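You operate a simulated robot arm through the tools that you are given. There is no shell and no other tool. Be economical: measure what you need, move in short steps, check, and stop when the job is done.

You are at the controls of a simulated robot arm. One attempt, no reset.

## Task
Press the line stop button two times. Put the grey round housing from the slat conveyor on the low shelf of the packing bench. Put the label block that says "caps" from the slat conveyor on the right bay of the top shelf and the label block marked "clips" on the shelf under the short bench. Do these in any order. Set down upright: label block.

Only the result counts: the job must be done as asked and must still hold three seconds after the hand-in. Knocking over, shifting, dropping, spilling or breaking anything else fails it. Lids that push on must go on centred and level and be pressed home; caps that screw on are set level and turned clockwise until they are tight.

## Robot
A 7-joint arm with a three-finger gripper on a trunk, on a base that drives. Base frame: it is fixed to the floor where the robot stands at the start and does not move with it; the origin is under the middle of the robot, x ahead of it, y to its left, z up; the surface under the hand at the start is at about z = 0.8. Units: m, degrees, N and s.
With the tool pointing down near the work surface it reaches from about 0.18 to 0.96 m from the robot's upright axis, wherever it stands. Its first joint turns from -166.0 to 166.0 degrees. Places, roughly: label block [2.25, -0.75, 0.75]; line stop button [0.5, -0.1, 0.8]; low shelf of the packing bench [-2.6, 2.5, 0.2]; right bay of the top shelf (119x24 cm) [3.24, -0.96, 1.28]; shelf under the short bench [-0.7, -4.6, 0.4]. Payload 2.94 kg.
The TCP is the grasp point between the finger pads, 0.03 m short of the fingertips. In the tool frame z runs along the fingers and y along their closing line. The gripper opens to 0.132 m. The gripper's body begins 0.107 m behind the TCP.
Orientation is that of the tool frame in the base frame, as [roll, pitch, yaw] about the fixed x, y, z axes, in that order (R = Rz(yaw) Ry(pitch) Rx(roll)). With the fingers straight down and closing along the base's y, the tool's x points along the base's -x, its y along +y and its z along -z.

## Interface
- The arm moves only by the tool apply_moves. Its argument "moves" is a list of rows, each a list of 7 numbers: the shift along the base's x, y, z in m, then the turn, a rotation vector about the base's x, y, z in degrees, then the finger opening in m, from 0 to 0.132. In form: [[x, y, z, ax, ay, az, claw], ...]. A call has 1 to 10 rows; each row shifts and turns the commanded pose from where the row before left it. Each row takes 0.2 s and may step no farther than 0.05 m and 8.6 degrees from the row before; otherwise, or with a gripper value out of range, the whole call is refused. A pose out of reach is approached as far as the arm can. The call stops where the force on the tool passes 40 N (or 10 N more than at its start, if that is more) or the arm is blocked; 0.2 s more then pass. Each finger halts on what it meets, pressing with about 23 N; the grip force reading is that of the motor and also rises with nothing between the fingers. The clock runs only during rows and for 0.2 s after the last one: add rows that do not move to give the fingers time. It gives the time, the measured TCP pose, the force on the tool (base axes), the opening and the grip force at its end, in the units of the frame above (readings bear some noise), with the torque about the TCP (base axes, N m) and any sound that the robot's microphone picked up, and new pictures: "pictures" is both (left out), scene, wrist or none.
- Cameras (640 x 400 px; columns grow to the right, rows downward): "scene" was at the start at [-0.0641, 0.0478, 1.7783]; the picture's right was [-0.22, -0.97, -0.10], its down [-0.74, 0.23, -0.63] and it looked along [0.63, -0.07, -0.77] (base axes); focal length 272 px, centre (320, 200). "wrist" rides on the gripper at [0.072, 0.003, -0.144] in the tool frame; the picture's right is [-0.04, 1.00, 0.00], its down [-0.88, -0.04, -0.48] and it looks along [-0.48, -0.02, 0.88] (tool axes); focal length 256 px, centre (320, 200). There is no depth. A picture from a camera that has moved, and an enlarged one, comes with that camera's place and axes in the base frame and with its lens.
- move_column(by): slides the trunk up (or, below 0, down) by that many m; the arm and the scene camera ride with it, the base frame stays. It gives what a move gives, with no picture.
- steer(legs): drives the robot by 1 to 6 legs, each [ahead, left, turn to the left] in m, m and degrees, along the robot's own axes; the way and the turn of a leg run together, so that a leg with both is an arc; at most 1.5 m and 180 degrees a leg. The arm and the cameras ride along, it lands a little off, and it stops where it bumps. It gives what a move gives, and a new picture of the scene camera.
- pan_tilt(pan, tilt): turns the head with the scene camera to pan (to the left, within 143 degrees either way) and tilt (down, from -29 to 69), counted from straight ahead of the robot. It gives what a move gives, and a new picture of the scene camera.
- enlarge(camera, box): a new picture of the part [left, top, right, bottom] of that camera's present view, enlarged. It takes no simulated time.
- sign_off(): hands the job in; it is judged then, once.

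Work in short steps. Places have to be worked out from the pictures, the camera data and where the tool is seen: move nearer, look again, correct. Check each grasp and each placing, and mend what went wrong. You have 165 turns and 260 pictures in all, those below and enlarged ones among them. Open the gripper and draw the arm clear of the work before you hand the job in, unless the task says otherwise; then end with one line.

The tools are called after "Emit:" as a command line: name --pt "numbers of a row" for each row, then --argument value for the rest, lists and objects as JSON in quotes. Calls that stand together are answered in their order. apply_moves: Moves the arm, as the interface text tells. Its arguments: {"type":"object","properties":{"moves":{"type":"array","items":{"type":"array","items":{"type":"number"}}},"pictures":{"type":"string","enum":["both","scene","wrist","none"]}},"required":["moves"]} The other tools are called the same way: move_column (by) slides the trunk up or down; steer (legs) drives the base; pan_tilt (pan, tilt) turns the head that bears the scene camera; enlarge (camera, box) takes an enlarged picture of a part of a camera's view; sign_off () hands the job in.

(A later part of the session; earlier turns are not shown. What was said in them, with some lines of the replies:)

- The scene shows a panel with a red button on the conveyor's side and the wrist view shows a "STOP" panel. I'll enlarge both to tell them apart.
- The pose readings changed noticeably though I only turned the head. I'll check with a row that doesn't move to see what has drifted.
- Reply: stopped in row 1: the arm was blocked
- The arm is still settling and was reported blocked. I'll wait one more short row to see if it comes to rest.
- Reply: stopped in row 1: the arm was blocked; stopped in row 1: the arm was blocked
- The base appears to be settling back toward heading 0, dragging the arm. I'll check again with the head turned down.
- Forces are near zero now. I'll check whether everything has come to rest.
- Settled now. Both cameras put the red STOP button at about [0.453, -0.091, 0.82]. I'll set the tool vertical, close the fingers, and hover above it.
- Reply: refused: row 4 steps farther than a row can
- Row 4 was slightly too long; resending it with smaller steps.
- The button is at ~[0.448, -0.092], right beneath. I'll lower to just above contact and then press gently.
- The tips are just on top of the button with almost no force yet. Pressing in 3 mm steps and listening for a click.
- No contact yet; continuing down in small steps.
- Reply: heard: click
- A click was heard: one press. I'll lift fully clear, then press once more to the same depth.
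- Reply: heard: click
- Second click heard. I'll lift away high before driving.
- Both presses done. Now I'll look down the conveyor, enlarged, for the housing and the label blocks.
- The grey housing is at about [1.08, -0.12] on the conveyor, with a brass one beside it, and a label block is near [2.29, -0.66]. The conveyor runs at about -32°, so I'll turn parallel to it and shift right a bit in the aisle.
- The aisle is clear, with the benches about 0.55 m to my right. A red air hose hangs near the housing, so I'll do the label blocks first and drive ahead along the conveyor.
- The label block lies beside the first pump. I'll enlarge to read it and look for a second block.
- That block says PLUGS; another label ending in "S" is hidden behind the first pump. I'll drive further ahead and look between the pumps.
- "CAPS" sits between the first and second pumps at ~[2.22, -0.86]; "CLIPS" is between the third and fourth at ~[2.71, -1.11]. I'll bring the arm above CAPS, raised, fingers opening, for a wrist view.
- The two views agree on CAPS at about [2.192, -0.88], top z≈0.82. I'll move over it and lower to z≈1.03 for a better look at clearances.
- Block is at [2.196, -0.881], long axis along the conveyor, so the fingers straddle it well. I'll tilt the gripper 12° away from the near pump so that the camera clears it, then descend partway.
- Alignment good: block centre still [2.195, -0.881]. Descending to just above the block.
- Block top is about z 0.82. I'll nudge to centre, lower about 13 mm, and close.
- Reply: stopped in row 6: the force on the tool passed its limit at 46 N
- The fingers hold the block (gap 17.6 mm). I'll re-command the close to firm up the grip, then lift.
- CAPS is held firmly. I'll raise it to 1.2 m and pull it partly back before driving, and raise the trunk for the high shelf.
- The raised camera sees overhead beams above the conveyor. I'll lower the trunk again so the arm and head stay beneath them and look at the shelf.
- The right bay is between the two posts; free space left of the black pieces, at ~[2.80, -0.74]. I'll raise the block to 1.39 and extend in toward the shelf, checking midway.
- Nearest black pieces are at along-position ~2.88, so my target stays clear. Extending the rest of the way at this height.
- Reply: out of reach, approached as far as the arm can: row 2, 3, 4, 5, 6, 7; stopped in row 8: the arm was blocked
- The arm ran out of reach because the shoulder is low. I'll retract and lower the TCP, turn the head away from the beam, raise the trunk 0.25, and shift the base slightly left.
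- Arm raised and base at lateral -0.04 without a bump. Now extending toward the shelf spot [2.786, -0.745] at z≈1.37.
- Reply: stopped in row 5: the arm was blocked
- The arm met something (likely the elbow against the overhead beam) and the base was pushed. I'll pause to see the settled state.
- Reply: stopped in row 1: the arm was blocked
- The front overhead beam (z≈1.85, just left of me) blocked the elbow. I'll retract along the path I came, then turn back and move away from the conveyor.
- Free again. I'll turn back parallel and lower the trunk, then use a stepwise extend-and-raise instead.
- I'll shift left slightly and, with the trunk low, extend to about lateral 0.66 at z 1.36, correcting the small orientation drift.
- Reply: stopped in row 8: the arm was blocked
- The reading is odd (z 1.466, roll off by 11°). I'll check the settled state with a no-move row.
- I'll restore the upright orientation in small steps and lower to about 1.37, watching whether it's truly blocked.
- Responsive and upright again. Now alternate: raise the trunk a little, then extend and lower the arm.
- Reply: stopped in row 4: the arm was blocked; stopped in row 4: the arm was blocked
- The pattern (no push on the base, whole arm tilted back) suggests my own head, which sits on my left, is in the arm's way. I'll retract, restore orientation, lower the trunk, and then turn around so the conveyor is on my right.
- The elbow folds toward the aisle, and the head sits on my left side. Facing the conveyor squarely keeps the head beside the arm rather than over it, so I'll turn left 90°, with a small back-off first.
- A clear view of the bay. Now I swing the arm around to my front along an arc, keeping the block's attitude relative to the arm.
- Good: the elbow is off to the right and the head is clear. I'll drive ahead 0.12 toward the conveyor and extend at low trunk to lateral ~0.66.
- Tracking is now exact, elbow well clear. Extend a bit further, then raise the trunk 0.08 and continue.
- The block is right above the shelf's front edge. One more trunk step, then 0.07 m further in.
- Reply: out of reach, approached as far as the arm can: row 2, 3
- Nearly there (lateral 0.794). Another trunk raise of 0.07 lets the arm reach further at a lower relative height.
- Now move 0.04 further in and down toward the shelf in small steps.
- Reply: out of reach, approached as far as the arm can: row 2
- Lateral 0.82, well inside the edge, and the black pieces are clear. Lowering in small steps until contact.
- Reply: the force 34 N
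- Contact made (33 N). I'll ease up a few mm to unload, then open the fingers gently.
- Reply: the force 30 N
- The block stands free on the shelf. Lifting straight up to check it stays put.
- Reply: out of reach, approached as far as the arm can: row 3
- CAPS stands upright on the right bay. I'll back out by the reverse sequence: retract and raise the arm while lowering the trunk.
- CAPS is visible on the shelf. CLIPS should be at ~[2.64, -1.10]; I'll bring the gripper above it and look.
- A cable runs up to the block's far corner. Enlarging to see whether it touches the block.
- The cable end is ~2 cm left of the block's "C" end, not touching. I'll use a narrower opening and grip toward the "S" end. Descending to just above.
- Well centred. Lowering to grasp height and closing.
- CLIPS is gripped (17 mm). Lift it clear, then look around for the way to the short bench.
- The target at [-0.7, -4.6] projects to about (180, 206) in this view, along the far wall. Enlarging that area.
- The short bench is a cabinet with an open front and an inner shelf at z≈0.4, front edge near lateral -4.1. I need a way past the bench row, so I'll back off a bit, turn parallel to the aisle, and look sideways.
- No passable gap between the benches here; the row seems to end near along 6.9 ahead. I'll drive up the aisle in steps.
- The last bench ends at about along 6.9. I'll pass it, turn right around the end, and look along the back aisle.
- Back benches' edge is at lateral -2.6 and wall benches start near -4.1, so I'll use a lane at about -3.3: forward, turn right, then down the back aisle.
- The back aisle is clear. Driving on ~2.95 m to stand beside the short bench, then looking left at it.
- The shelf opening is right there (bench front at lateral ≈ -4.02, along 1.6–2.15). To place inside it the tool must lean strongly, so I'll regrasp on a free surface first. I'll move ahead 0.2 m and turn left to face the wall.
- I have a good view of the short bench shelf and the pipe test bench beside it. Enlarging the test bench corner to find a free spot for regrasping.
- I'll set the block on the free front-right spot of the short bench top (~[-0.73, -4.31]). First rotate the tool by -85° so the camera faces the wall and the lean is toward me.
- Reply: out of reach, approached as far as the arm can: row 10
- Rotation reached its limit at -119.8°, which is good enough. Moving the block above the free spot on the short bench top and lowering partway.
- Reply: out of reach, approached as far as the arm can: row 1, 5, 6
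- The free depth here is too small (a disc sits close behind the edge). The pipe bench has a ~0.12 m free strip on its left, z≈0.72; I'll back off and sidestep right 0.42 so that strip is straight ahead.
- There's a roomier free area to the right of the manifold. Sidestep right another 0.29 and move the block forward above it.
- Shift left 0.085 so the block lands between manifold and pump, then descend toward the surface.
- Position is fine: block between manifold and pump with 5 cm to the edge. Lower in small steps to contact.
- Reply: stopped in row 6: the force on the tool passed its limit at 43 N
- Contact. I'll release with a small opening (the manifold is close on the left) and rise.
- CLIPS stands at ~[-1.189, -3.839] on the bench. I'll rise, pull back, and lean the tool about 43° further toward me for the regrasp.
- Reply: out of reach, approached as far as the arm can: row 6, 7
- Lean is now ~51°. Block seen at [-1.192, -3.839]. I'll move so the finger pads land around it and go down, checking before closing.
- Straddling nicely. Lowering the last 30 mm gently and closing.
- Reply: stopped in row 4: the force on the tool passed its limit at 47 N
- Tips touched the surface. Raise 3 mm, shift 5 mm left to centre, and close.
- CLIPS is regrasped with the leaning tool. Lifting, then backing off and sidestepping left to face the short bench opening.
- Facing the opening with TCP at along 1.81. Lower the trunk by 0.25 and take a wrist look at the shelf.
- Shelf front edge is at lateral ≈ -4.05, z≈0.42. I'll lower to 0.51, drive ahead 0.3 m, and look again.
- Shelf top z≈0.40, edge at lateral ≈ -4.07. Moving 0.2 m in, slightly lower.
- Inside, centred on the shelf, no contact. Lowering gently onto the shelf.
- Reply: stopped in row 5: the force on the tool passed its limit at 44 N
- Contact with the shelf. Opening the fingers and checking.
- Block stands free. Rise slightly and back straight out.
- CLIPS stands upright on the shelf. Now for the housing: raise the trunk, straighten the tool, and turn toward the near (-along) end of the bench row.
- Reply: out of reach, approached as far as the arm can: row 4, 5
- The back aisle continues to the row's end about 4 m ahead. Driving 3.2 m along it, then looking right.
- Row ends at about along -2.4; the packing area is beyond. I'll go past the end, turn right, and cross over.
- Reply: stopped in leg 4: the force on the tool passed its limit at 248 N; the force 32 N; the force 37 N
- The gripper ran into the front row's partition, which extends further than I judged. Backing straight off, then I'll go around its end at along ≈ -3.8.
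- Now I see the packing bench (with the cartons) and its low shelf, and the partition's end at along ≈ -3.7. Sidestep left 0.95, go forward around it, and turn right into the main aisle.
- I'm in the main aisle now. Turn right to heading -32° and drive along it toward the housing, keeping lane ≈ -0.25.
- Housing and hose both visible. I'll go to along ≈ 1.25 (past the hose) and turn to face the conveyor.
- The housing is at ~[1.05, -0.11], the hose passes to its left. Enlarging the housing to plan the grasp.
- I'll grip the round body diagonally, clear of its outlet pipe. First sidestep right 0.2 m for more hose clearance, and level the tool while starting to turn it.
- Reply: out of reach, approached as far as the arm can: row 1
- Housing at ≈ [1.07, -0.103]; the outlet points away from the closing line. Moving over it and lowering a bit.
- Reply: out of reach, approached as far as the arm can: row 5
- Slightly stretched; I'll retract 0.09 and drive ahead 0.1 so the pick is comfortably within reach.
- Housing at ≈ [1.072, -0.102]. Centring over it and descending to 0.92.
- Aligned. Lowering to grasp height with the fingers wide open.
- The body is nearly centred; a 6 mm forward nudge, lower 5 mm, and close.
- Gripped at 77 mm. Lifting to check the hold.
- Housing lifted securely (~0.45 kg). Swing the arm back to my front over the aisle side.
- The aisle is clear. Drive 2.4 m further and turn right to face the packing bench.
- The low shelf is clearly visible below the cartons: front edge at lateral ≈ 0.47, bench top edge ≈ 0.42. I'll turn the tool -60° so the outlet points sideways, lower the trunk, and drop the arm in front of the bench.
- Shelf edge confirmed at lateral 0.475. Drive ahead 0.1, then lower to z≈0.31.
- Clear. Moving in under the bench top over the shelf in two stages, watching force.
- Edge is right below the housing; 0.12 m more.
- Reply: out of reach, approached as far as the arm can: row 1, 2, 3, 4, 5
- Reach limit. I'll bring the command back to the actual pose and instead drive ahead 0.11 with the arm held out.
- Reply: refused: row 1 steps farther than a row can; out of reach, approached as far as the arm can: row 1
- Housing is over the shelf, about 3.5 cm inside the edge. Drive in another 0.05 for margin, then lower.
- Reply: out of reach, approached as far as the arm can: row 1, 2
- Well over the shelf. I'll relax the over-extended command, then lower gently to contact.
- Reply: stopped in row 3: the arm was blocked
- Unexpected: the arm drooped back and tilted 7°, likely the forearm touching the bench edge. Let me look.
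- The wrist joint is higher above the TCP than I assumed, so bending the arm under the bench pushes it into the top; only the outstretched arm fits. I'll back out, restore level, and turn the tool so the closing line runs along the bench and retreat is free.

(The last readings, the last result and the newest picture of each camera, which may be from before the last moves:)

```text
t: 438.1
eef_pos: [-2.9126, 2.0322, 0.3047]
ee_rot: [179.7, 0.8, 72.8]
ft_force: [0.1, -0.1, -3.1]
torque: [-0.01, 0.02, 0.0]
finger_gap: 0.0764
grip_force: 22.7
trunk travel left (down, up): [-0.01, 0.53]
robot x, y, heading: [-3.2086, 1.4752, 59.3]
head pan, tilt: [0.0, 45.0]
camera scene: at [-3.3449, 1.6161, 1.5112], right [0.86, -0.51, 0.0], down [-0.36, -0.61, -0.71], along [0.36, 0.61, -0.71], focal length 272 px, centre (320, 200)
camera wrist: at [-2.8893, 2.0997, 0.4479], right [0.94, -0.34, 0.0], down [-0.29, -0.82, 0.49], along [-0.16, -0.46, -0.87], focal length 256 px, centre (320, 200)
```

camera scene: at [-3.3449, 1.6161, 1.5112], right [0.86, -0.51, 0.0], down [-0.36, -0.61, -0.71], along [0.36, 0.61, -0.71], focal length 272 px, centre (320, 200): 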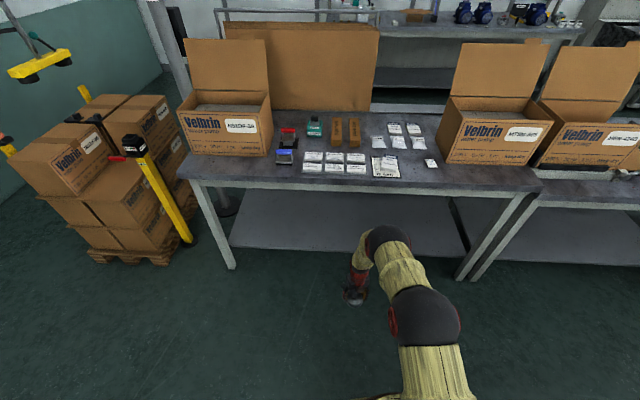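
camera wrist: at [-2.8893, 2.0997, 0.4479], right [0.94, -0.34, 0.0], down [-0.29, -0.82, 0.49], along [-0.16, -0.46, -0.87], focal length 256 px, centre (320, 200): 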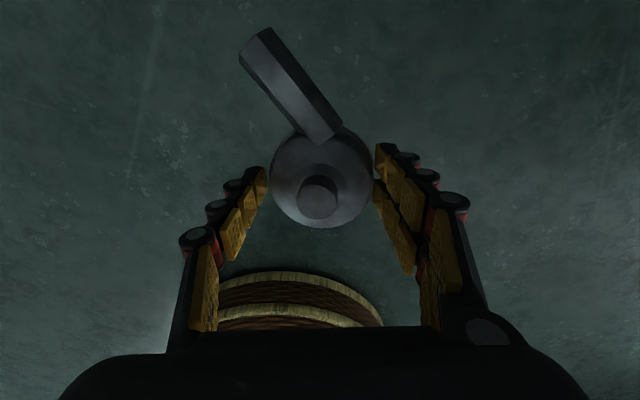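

Items on the bench are undisturbed. Extending the arm out straight in front of the bench at z≈0.285, then driving it in.

Emit:
apply_moves --pt "0.018 0.036 -0.01 0 0 0 0" --pt "0.018 0.036 -0.01 0 0 0 0" --pt "0.018 0.036 0 0 0 0 0" --pt "0.016 0.033 0 0 0 0 0" --pt "0 0 0 0 0 0 0" --pictures "none"

Emit:
steer --legs '[[0.14, 0, 0]]'

Emit:
apply_moves --pt "0 0 0 0 0 0 0" --pictures "wrist"

```text
t: 439.3
eef_pos: [-2.8424, 2.17, 0.2861]
ee_rot: [180.0, 0.8, 73.0]
ft_force: [-0.5, 0.6, -2.9]
torque: [-0.01, -0.02, 0.01]
finger_gap: 0.0764
grip_force: 23.3
trunk travel left (down, up): [-0.01, 0.53]
robot x, y, heading: [-3.2119, 1.4757, 59.3]
head pan, tilt: [0.0, 45.0]
```

```text
t: 440.6
eef_pos: [-2.7701, 2.2899, 0.2856]
ee_rot: [179.7, 0.8, 72.9]
ft_force: [0.9, 0.5, -3.2]
torque: [-0.02, 0.01, -0.02]
finger_gap: 0.0766
grip_force: 23.0
trunk travel left (down, up): [-0.01, 0.53]
robot x, y, heading: [-3.1395, 1.5956, 59.2]
head pan, tilt: [0.0, 45.0]
camera scene: at [-3.2741, 1.7353, 1.5112], right [0.86, -0.51, 0.0], down [-0.36, -0.61, -0.71], along [0.36, 0.61, -0.71], focal length 272 px, centre (320, 200)
```

scene: 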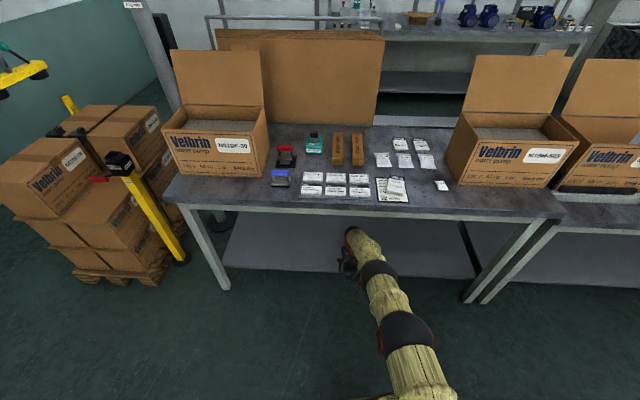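

```text
t: 441.1
eef_pos: [-2.7702, 2.2891, 0.2853]
ee_rot: [179.9, 1.0, 73.0]
ft_force: [-0.1, -0.1, -3.2]
torque: [-0.01, 0.0, 0.0]
finger_gap: 0.0766
grip_force: 22.5
trunk travel left (down, up): [-0.01, 0.53]
robot x, y, heading: [-3.1384, 1.5943, 59.4]
head pan, tilt: [0.0, 45.0]
camera wrist: at [-2.7467, 2.3583, 0.4287], right [0.94, -0.33, 0.0], down [-0.29, -0.82, 0.49], along [-0.16, -0.46, -0.87], focal length 256 px, centre (320, 200)
```

wrist: 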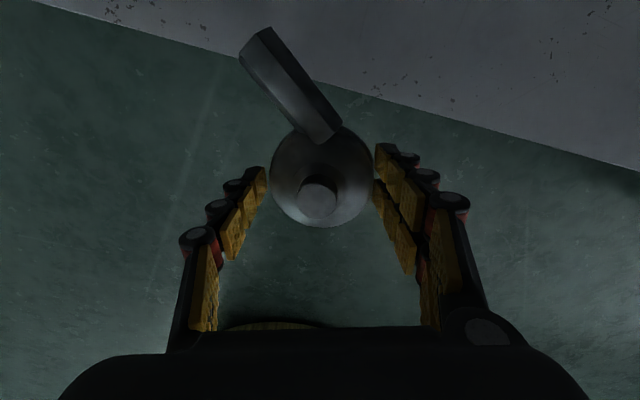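

Edge at lateral ≈ 0.52; TCP 0.473. Drive in 0.13 more.

Emit:
steer --legs '[[0.07, 0, 0], [0.06, 0, 0]]'

Emit:
apply_moves --pt "0 0 0 0 0 0 0" --pictures "wrist"

```text
t: 442.6
eef_pos: [-2.7065, 2.3983, 0.2811]
ee_rot: [179.9, 1.2, 72.9]
ft_force: [-0.8, 1.0, -2.2]
torque: [-0.01, 0.01, -0.01]
finger_gap: 0.0765
grip_force: 22.4
trunk travel left (down, up): [-0.01, 0.53]
robot x, y, heading: [-3.0713, 1.7066, 59.3]
head pan, tilt: [0.0, 45.0]
camera scene: at [-3.2078, 1.8474, 1.5107], right [0.86, -0.51, 0.0], down [-0.36, -0.61, -0.71], along [0.36, 0.61, -0.71], focal length 272 px, centre (320, 200)
```

scene: 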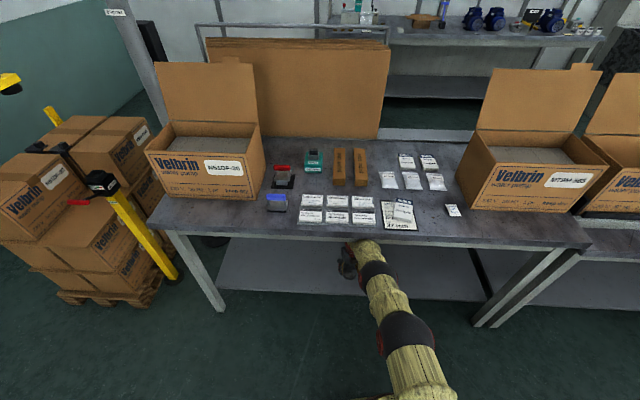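

```text
t: 443.0
eef_pos: [-2.7059, 2.3973, 0.2817]
ee_rot: [179.9, 1.2, 72.9]
ft_force: [-0.9, 0.8, -2.8]
torque: [-0.04, -0.01, 0.03]
finger_gap: 0.0765
grip_force: 23.3
trunk travel left (down, up): [-0.01, 0.53]
robot x, y, heading: [-3.0726, 1.7045, 59.1]
head pan, tilt: [0.0, 45.0]
camera wrist: at [-2.682, 2.4669, 0.424], right [0.94, -0.33, 0.0], down [-0.29, -0.82, 0.49], along [-0.16, -0.47, -0.87], focal length 256 px, centre (320, 200)
```

wrist: 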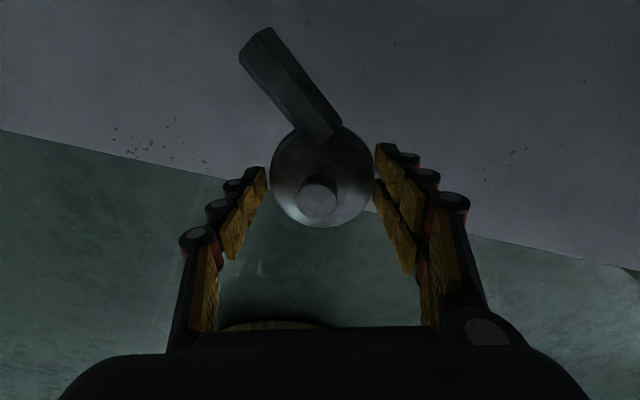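

The outstretched vertical tool just reaches; for more margin I'll back off 4 cm and lean the tool 15°, which moves the housing further in without the wrist going deeper.

Emit:
steer --legs '[[-0.04, 0, 0]]'

Emit:
apply_moves --pt "0.018 0.029 0.003 4.24 -2.65 0 0" --pt "0.018 0.029 0.003 4.24 -2.65 0 0" --pt "0.018 0.029 0.003 4.24 -2.65 0 0" --pt "0 0 0 0 0 0 0" --pictures "both"

```text
t: 443.9
eef_pos: [-2.7271, 2.363, 0.2821]
ee_rot: [179.8, 1.3, 73.0]
ft_force: [0.5, -0.4, -3.1]
torque: [-0.03, 0.02, -0.03]
finger_gap: 0.0766
grip_force: 23.3
trunk travel left (down, up): [-0.01, 0.53]
robot x, y, heading: [-3.0928, 1.6704, 59.3]
head pan, tilt: [0.0, 45.0]
camera scene: at [-3.228, 1.813, 1.5111], right [0.86, -0.51, 0.0], down [-0.36, -0.61, -0.71], along [0.36, 0.61, -0.71], focal length 272 px, centre (320, 200)
```

scene: 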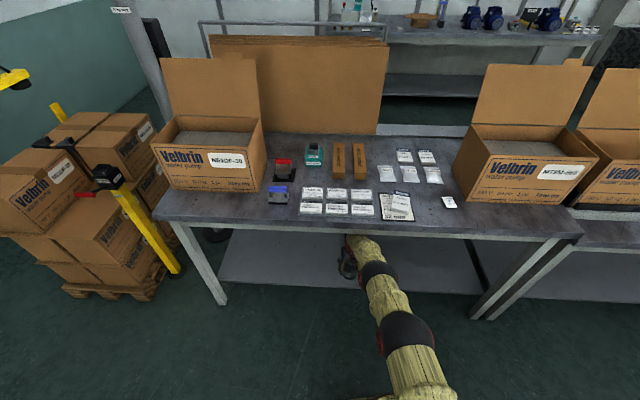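

```text
t: 444.9
eef_pos: [-2.6852, 2.4345, 0.2973]
ee_rot: [176.0, -13.3, 73.4]
ft_force: [0.3, 1.2, -3.0]
torque: [-0.11, 0.06, 0.03]
finger_gap: 0.0766
grip_force: 23.2
out of reach, approached as far as the arm can: row 2, 3
trunk travel left (down, up): [-0.01, 0.53]
robot x, y, heading: [-3.0921, 1.6696, 59.0]
head pan, tilt: [0.0, 45.0]
camera scene: at [-3.2282, 1.8126, 1.5111], right [0.86, -0.51, 0.0], down [-0.36, -0.61, -0.71], along [0.36, 0.61, -0.71], focal length 272 px, centre (320, 200)
camera wrist: at [-2.6809, 2.4704, 0.4546], right [0.94, -0.34, 0.06], down [-0.34, -0.9, 0.26], along [-0.03, -0.26, -0.96], focal length 256 px, centre (320, 200)
```

scene: 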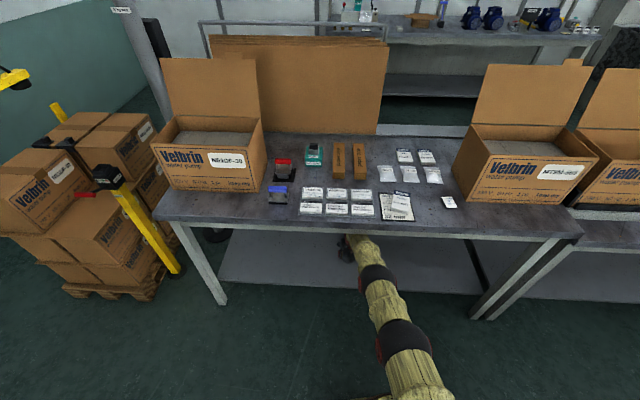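
wrist: 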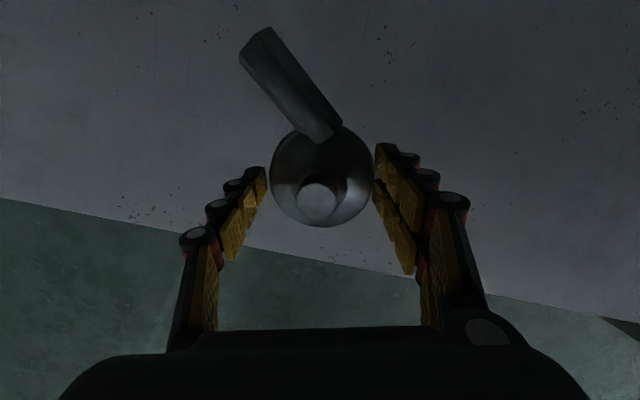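

Now 9 cm inside the edge with ~14° lean. Lowering in small steps to contact.

Emit:
apply_moves --pt "0 0 -0.015 0 0 0 0" --pt "0 0 -0.012 0 0 0 0" --pt "0 0 -0.01 0 0 0 0" --pt "0 0 -0.008 0 0 0 0" --pt "0 0 -0.006 0 0 0 0" --pt "0 0 -0.005 0 0 0 0" --pictures "wrist"

```text
t: 446.3
eef_pos: [-2.69, 2.4216, 0.2672]
ee_rot: [176.0, -13.5, 73.5]
ft_force: [0.5, -0.3, -2.5]
torque: [-0.07, 0.02, 0.0]
finger_gap: 0.0768
grip_force: 23.0
out of reach, approached as far as the arm can: row 1, 2, 3, 4, 5
trunk travel left (down, up): [-0.01, 0.53]
robot x, y, heading: [-3.0937, 1.6719, 59.3]
head pan, tilt: [0.0, 45.0]
camera wrist: at [-2.6869, 2.4583, 0.4245], right [0.94, -0.34, 0.06], down [-0.34, -0.9, 0.26], along [-0.03, -0.26, -0.96], focal length 256 px, centre (320, 200)
```

wrist: 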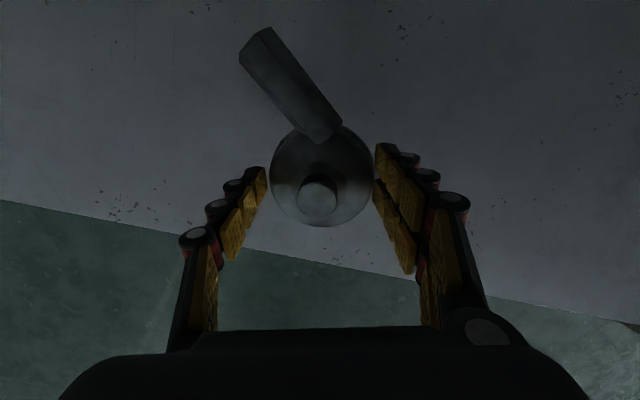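

No contact yet (z 0.267). Continuing down.

Emit:
apply_moves --pt "-0.005 -0.008 -0.008 0 0 0 0" --pt "-0.005 -0.008 -0.006 0 0 0 0" --pt "-0.003 -0.005 -0.005 0 0 0 0" --pt "0 0 -0.005 0 0 0 0" --pt "0 0 -0.005 0 0 0 0" --pictures "none"

```text
t: 447.5
eef_pos: [-2.7026, 2.4022, 0.2363]
ee_rot: [176.1, -13.3, 73.4]
ft_force: [0.6, 0.5, -3.2]
torque: [-0.07, 0.01, 0.02]
finger_gap: 0.0765
grip_force: 23.3
trunk travel left (down, up): [-0.01, 0.53]
robot x, y, heading: [-3.092, 1.6702, 59.7]
head pan, tilt: [0.0, 45.0]
```

Still free at 0.236; shelf is a bit lower than nominal. Continue.

Emit:
apply_moves --pt "0 0 -0.006 0 0 0 0" --pt "0 0 -0.006 0 0 0 0" --pt "0 0 -0.006 0 0 0 0" --pt "0 0 -0.006 0 0 0 0" --pictures "both"

```text
t: 448.5
eef_pos: [-2.7056, 2.3956, 0.2183]
ee_rot: [175.9, -13.2, 73.4]
ft_force: [-0.3, -0.4, -2.9]
torque: [-0.03, 0.03, 0.01]
finger_gap: 0.0765
grip_force: 23.1
out of reach, approached as far as the arm can: row 3, 4
trunk travel left (down, up): [-0.01, 0.53]
robot x, y, heading: [-3.0917, 1.669, 59.3]
head pan, tilt: [0.0, 45.0]
camera scene: at [-3.2281, 1.8127, 1.5112], right [0.86, -0.51, 0.0], down [-0.36, -0.61, -0.71], along [0.36, 0.61, -0.71], focal length 272 px, centre (320, 200)
camera wrist: at [-2.7016, 2.4324, 0.3759], right [0.94, -0.34, 0.06], down [-0.34, -0.9, 0.26], along [-0.04, -0.26, -0.96], focal length 256 px, centre (320, 200)
```

scene: 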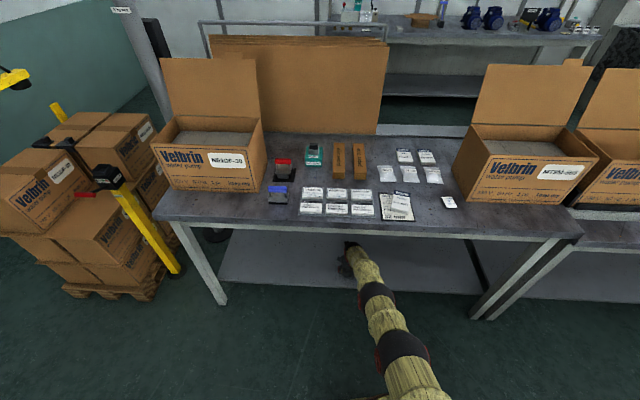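
wrist: 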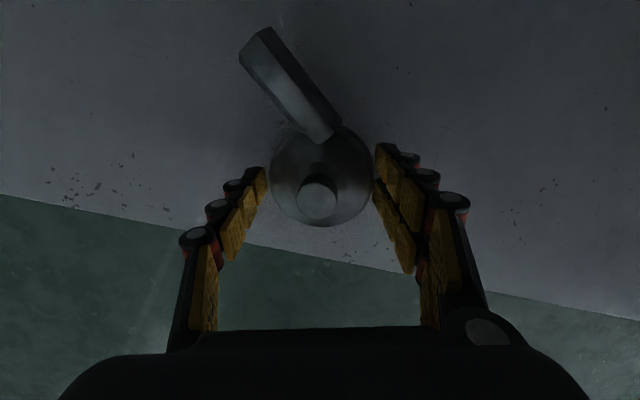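

Still no contact at 0.218. Continue gently.

Emit:
apply_moves --pt "0 0 -0.006 0 0 0 0" --pt "0 0 -0.006 0 0 0 0" --pt "0 0 -0.006 0 0 0 0" --pt "0 0 -0.006 0 0 0 0" --pt "0 0 -0.006 0 0 0 0" --pt "0 0 -0.006 0 0 0 0" --pictures "none"

```text
t: 449.9
eef_pos: [-2.7095, 2.3892, 0.2061]
ee_rot: [175.9, -13.8, 73.4]
ft_force: [2.5, 4.4, 10.2]
torque: [-0.19, 0.16, -0.05]
finger_gap: 0.0765
grip_force: 22.9
out of reach, approached as far as the arm can: row 1, 2, 3, 4, 5, 6
trunk travel left (down, up): [-0.01, 0.53]
robot x, y, heading: [-3.092, 1.6698, 59.2]
head pan, tilt: [0.0, 45.0]
```

Contact (13 N change). Press a little more so the housing settles flat, then look.

Emit:
apply_moves --pt "0 0 -0.006 0 0 0 0" --pt "0 0 -0.006 0 0 0 0" --pt "0 0 -0.005 0 0 0 0" --pictures "wrist"

```text
t: 450.7
eef_pos: [-2.7134, 2.3808, 0.196]
ee_rot: [176.0, -13.3, 73.3]
ft_force: [1.2, 2.6, 11.3]
torque: [-0.32, 0.23, 0.02]
finger_gap: 0.0767
grip_force: 22.8
out of reach, approached as far as the arm can: row 1, 3
trunk travel left (down, up): [-0.01, 0.53]
robot x, y, heading: [-3.0923, 1.6677, 59.4]
head pan, tilt: [0.0, 45.0]
camera wrist: at [-2.71, 2.4173, 0.3528], right [0.94, -0.34, 0.06], down [-0.34, -0.9, 0.26], along [-0.03, -0.26, -0.96], focal length 256 px, centre (320, 200)
```

wrist: 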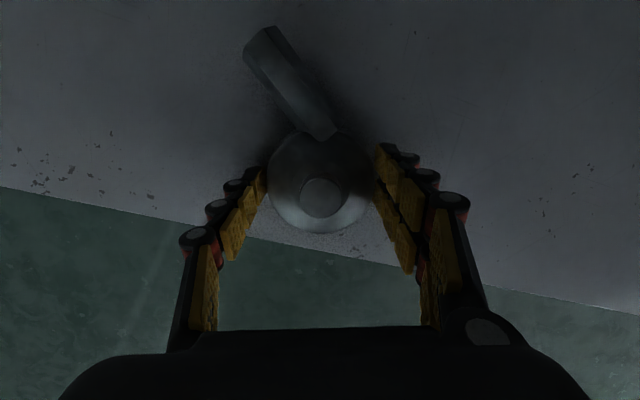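

The housing now lies flat on the shelf, fully inside the edge. Opening the fingers.

Emit:
apply_moves --pt "0 0 0.0 0 0 0 0.08" --pt "0 0 0 0 0 0 0.09" --pt "0 0 0 0 0 0 0.105" --pt "0 0 0 0 0 0 0.12" --pt "0 0 0 0 0 0 0.12" --pictures "wrist"

```text
t: 451.9
eef_pos: [-2.7138, 2.3808, 0.1949]
ee_rot: [176.0, -13.3, 73.5]
ft_force: [-0.4, 0.2, 0.2]
torque: [0.03, 0.02, 0.03]
finger_gap: 0.1201
grip_force: 0.0
trunk travel left (down, up): [-0.01, 0.53]
robot x, y, heading: [-3.0929, 1.6692, 59.2]
head pan, tilt: [0.0, 45.0]
camera wrist: at [-2.71, 2.4174, 0.3522], right [0.94, -0.34, 0.06], down [-0.34, -0.9, 0.26], along [-0.04, -0.26, -0.96], focal length 256 px, centre (320, 200)
```

wrist: 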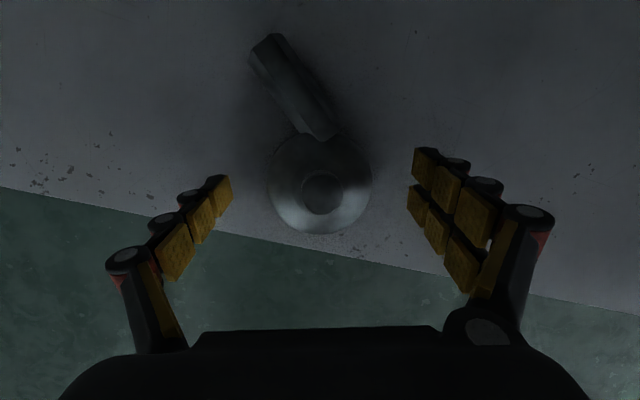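

Stable. I'll retreat along the finger direction with the base (slightly to the right), so neither finger touches the housing.

Emit:
apply_moves --pt "0 0 0.004 0 0 0 0.132" --pt "0 0 0 0 0 0 0.132" --pictures "none"

Emit:
steer --legs '[[-0.29, -0.074, 0], [-0.1, 0, 0]]'

Emit:
enlarge --camera "scene" --box '[220, 120, 460, 270]'

```text
t: 452.5
eef_pos: [-2.7135, 2.3812, 0.1992]
ee_rot: [176.0, -13.3, 73.4]
ft_force: [0.2, 0.1, -0.2]
torque: [-0.04, -0.02, 0.0]
finger_gap: 0.1319
grip_force: 0.1
trunk travel left (down, up): [-0.01, 0.53]
robot x, y, heading: [-3.0901, 1.6681, 59.1]
head pan, tilt: [0.0, 45.0]
```

```text
t: 455.4
eef_pos: [-2.8254, 2.0252, 0.1981]
ee_rot: [175.9, -13.2, 72.7]
ft_force: [-0.6, 0.0, -0.2]
torque: [0.03, 0.01, -0.02]
finger_gap: 0.132
grip_force: 0.0
trunk travel left (down, up): [-0.01, 0.53]
robot x, y, heading: [-3.2113, 1.3167, 58.8]
head pan, tilt: [0.0, 45.0]
stopped in leg 2: the robot was blocked; the commanded pose is now the measured one
camera scene: at [-3.3451, 1.4633, 1.5112], right [0.85, -0.52, 0.0], down [-0.37, -0.6, -0.71], along [0.37, 0.6, -0.71], focal length 272 px, centre (320, 200)
```

scene: 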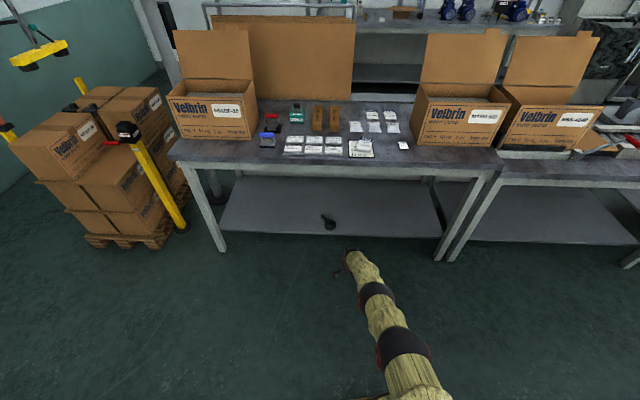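

```text
2.67 times, centred on (340, 195) of scene
camera zoom: at [-3.3451, 1.4633, 1.5112], right [0.85, -0.52, 0.0], down [-0.37, -0.6, -0.71], along [0.37, 0.6, -0.71], focal length 726 px, centre (267, 213)
```

zoom: 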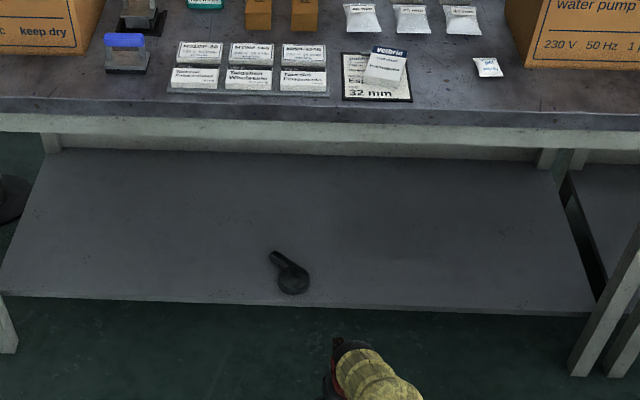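

Housing lies on the low shelf. My base bumped something behind on the last leg; I'll ease forward and look back to check nothing was disturbed.

Emit:
steer --legs '[[0.1, 0, 0]]'

Emit:
pan_tilt --pan 143 --tilt 50

Emit:
pan_tilt --pan -143 --tilt 45

```text
t: 456.6
eef_pos: [-2.7732, 2.1151, 0.1987]
ee_rot: [176.0, -13.3, 72.8]
ft_force: [0.8, -0.6, 0.4]
torque: [0.01, -0.01, 0.01]
finger_gap: 0.1319
grip_force: 0.0
trunk travel left (down, up): [-0.01, 0.53]
robot x, y, heading: [-3.1586, 1.4071, 58.8]
head pan, tilt: [0.0, 45.0]
camera scene: at [-3.2923, 1.5505, 1.5112], right [0.86, -0.52, 0.0], down [-0.37, -0.61, -0.71], along [0.37, 0.6, -0.71], focal length 272 px, centre (320, 200)
```

scene: 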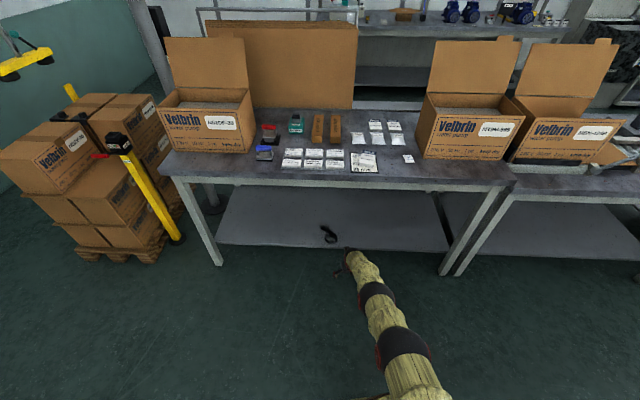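

```text
t: 458.9
eef_pos: [-2.7726, 2.1158, 0.1981]
ee_rot: [176.0, -13.3, 72.9]
ft_force: [-0.9, -0.5, -0.6]
torque: [-0.04, 0.02, -0.01]
finger_gap: 0.1323
grip_force: 0.0
trunk travel left (down, up): [-0.01, 0.53]
robot x, y, heading: [-3.1582, 1.4056, 58.7]
head pan, tilt: [143.0, 50.0]
camera scene: at [-3.4058, 1.4525, 1.5043], right [-0.37, 0.93, 0.0], down [0.71, 0.28, -0.64], along [-0.6, -0.24, -0.77], focal length 272 px, centre (320, 200)
```

scene: 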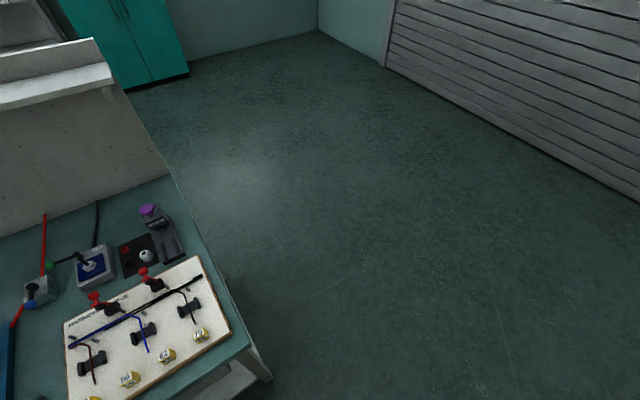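

```text
t: 462.8
eef_pos: [-2.7729, 2.1147, 0.1984]
ee_rot: [176.0, -13.3, 72.9]
ft_force: [0.2, 1.1, 0.1]
torque: [-0.02, -0.01, 0.04]
finger_gap: 0.1324
grip_force: 0.0
trunk travel left (down, up): [-0.01, 0.53]
robot x, y, heading: [-3.16, 1.4066, 59.0]
head pan, tilt: [-143.0, 45.0]
camera scene: at [-3.326, 1.4001, 1.5112], right [-0.99, -0.1, 0.0], down [-0.07, 0.7, -0.71], along [0.07, -0.7, -0.71], focal length 272 px, centre (320, 200)
```

scene: 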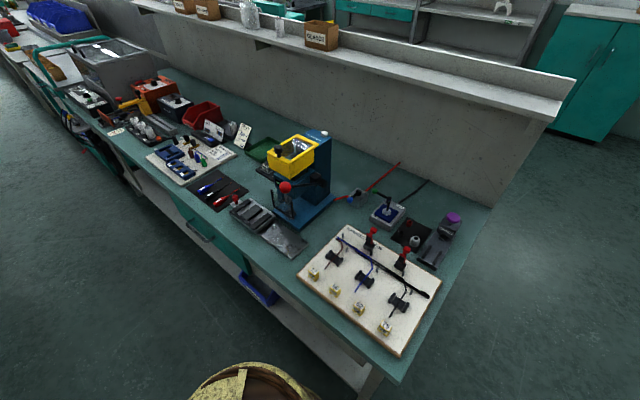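

Nothing behind looks disturbed. I'll retract the arm away from the bench, raise it, and check the housing one last time.

Emit:
apply_moves --pt "-0.02 -0.033 0.02 0 0 0 0.132" --pt "-0.02 -0.033 0.02 0 0 0 0.132" --pt "-0.02 -0.033 0.03 0 0 0 0.132" --pt "-0.02 -0.033 0.03 0 0 0 0.132" --pictures "none"

Emit:
move_column --by 0.25

Emit:
pan_tilt --pan 0 --tilt 48

```text
t: 463.8
eef_pos: [-2.8501, 1.9869, 0.3029]
ee_rot: [176.5, -13.8, 73.0]
ft_force: [0.9, 0.7, 1.5]
torque: [-0.07, 0.03, 0.03]
finger_gap: 0.1321
grip_force: 0.0
trunk travel left (down, up): [-0.01, 0.53]
robot x, y, heading: [-3.1583, 1.4105, 58.4]
head pan, tilt: [-143.0, 45.0]
```

```text
t: 466.4
eef_pos: [-2.8503, 1.9832, 0.55]
ee_rot: [176.4, -13.3, 73.1]
ft_force: [0.3, -0.7, 0.3]
torque: [0.0, -0.02, 0.0]
finger_gap: 0.132
grip_force: 0.0
trunk travel left (down, up): [-0.26, 0.28]
robot x, y, heading: [-3.1577, 1.4066, 58.7]
head pan, tilt: [-143.0, 45.0]
```

```text
t: 468.6
eef_pos: [-2.8505, 1.9836, 0.5494]
ee_rot: [176.4, -13.3, 73.0]
ft_force: [-0.8, 0.5, 0.2]
torque: [0.01, 0.01, -0.05]
finger_gap: 0.1318
grip_force: 0.0
trunk travel left (down, up): [-0.26, 0.28]
robot x, y, heading: [-3.1606, 1.41, 58.7]
head pan, tilt: [0.0, 48.0]
camera scene: at [-3.2935, 1.5484, 1.757], right [0.86, -0.52, 0.0], down [-0.39, -0.64, -0.67], along [0.35, 0.57, -0.74], focal length 272 px, centre (320, 200)
```

scene: 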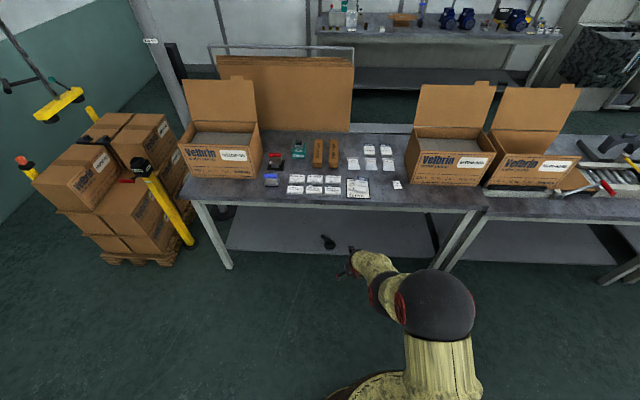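

The housing rests on the low shelf and the arm is clear with the gripper open. CAPS and CLIPS stand upright in their places and both button presses clicked, so I'm handing in.

Emit:
sign_off

```text
The job is handed in.
```

All four tasks are done and the job is handed in: line stop pressed twice (a click heard each time), CAPS on the right bay of the top shelf, CLIPS on the shelf under the short bench, and the grey housing on the packing bench's low shelf. On the way the arm hit an overhead conveyor beam, the gripper hit a bench partition hard (248 N) and the base bumped a bench, but I saw nothing moved in the pictures afterwards.
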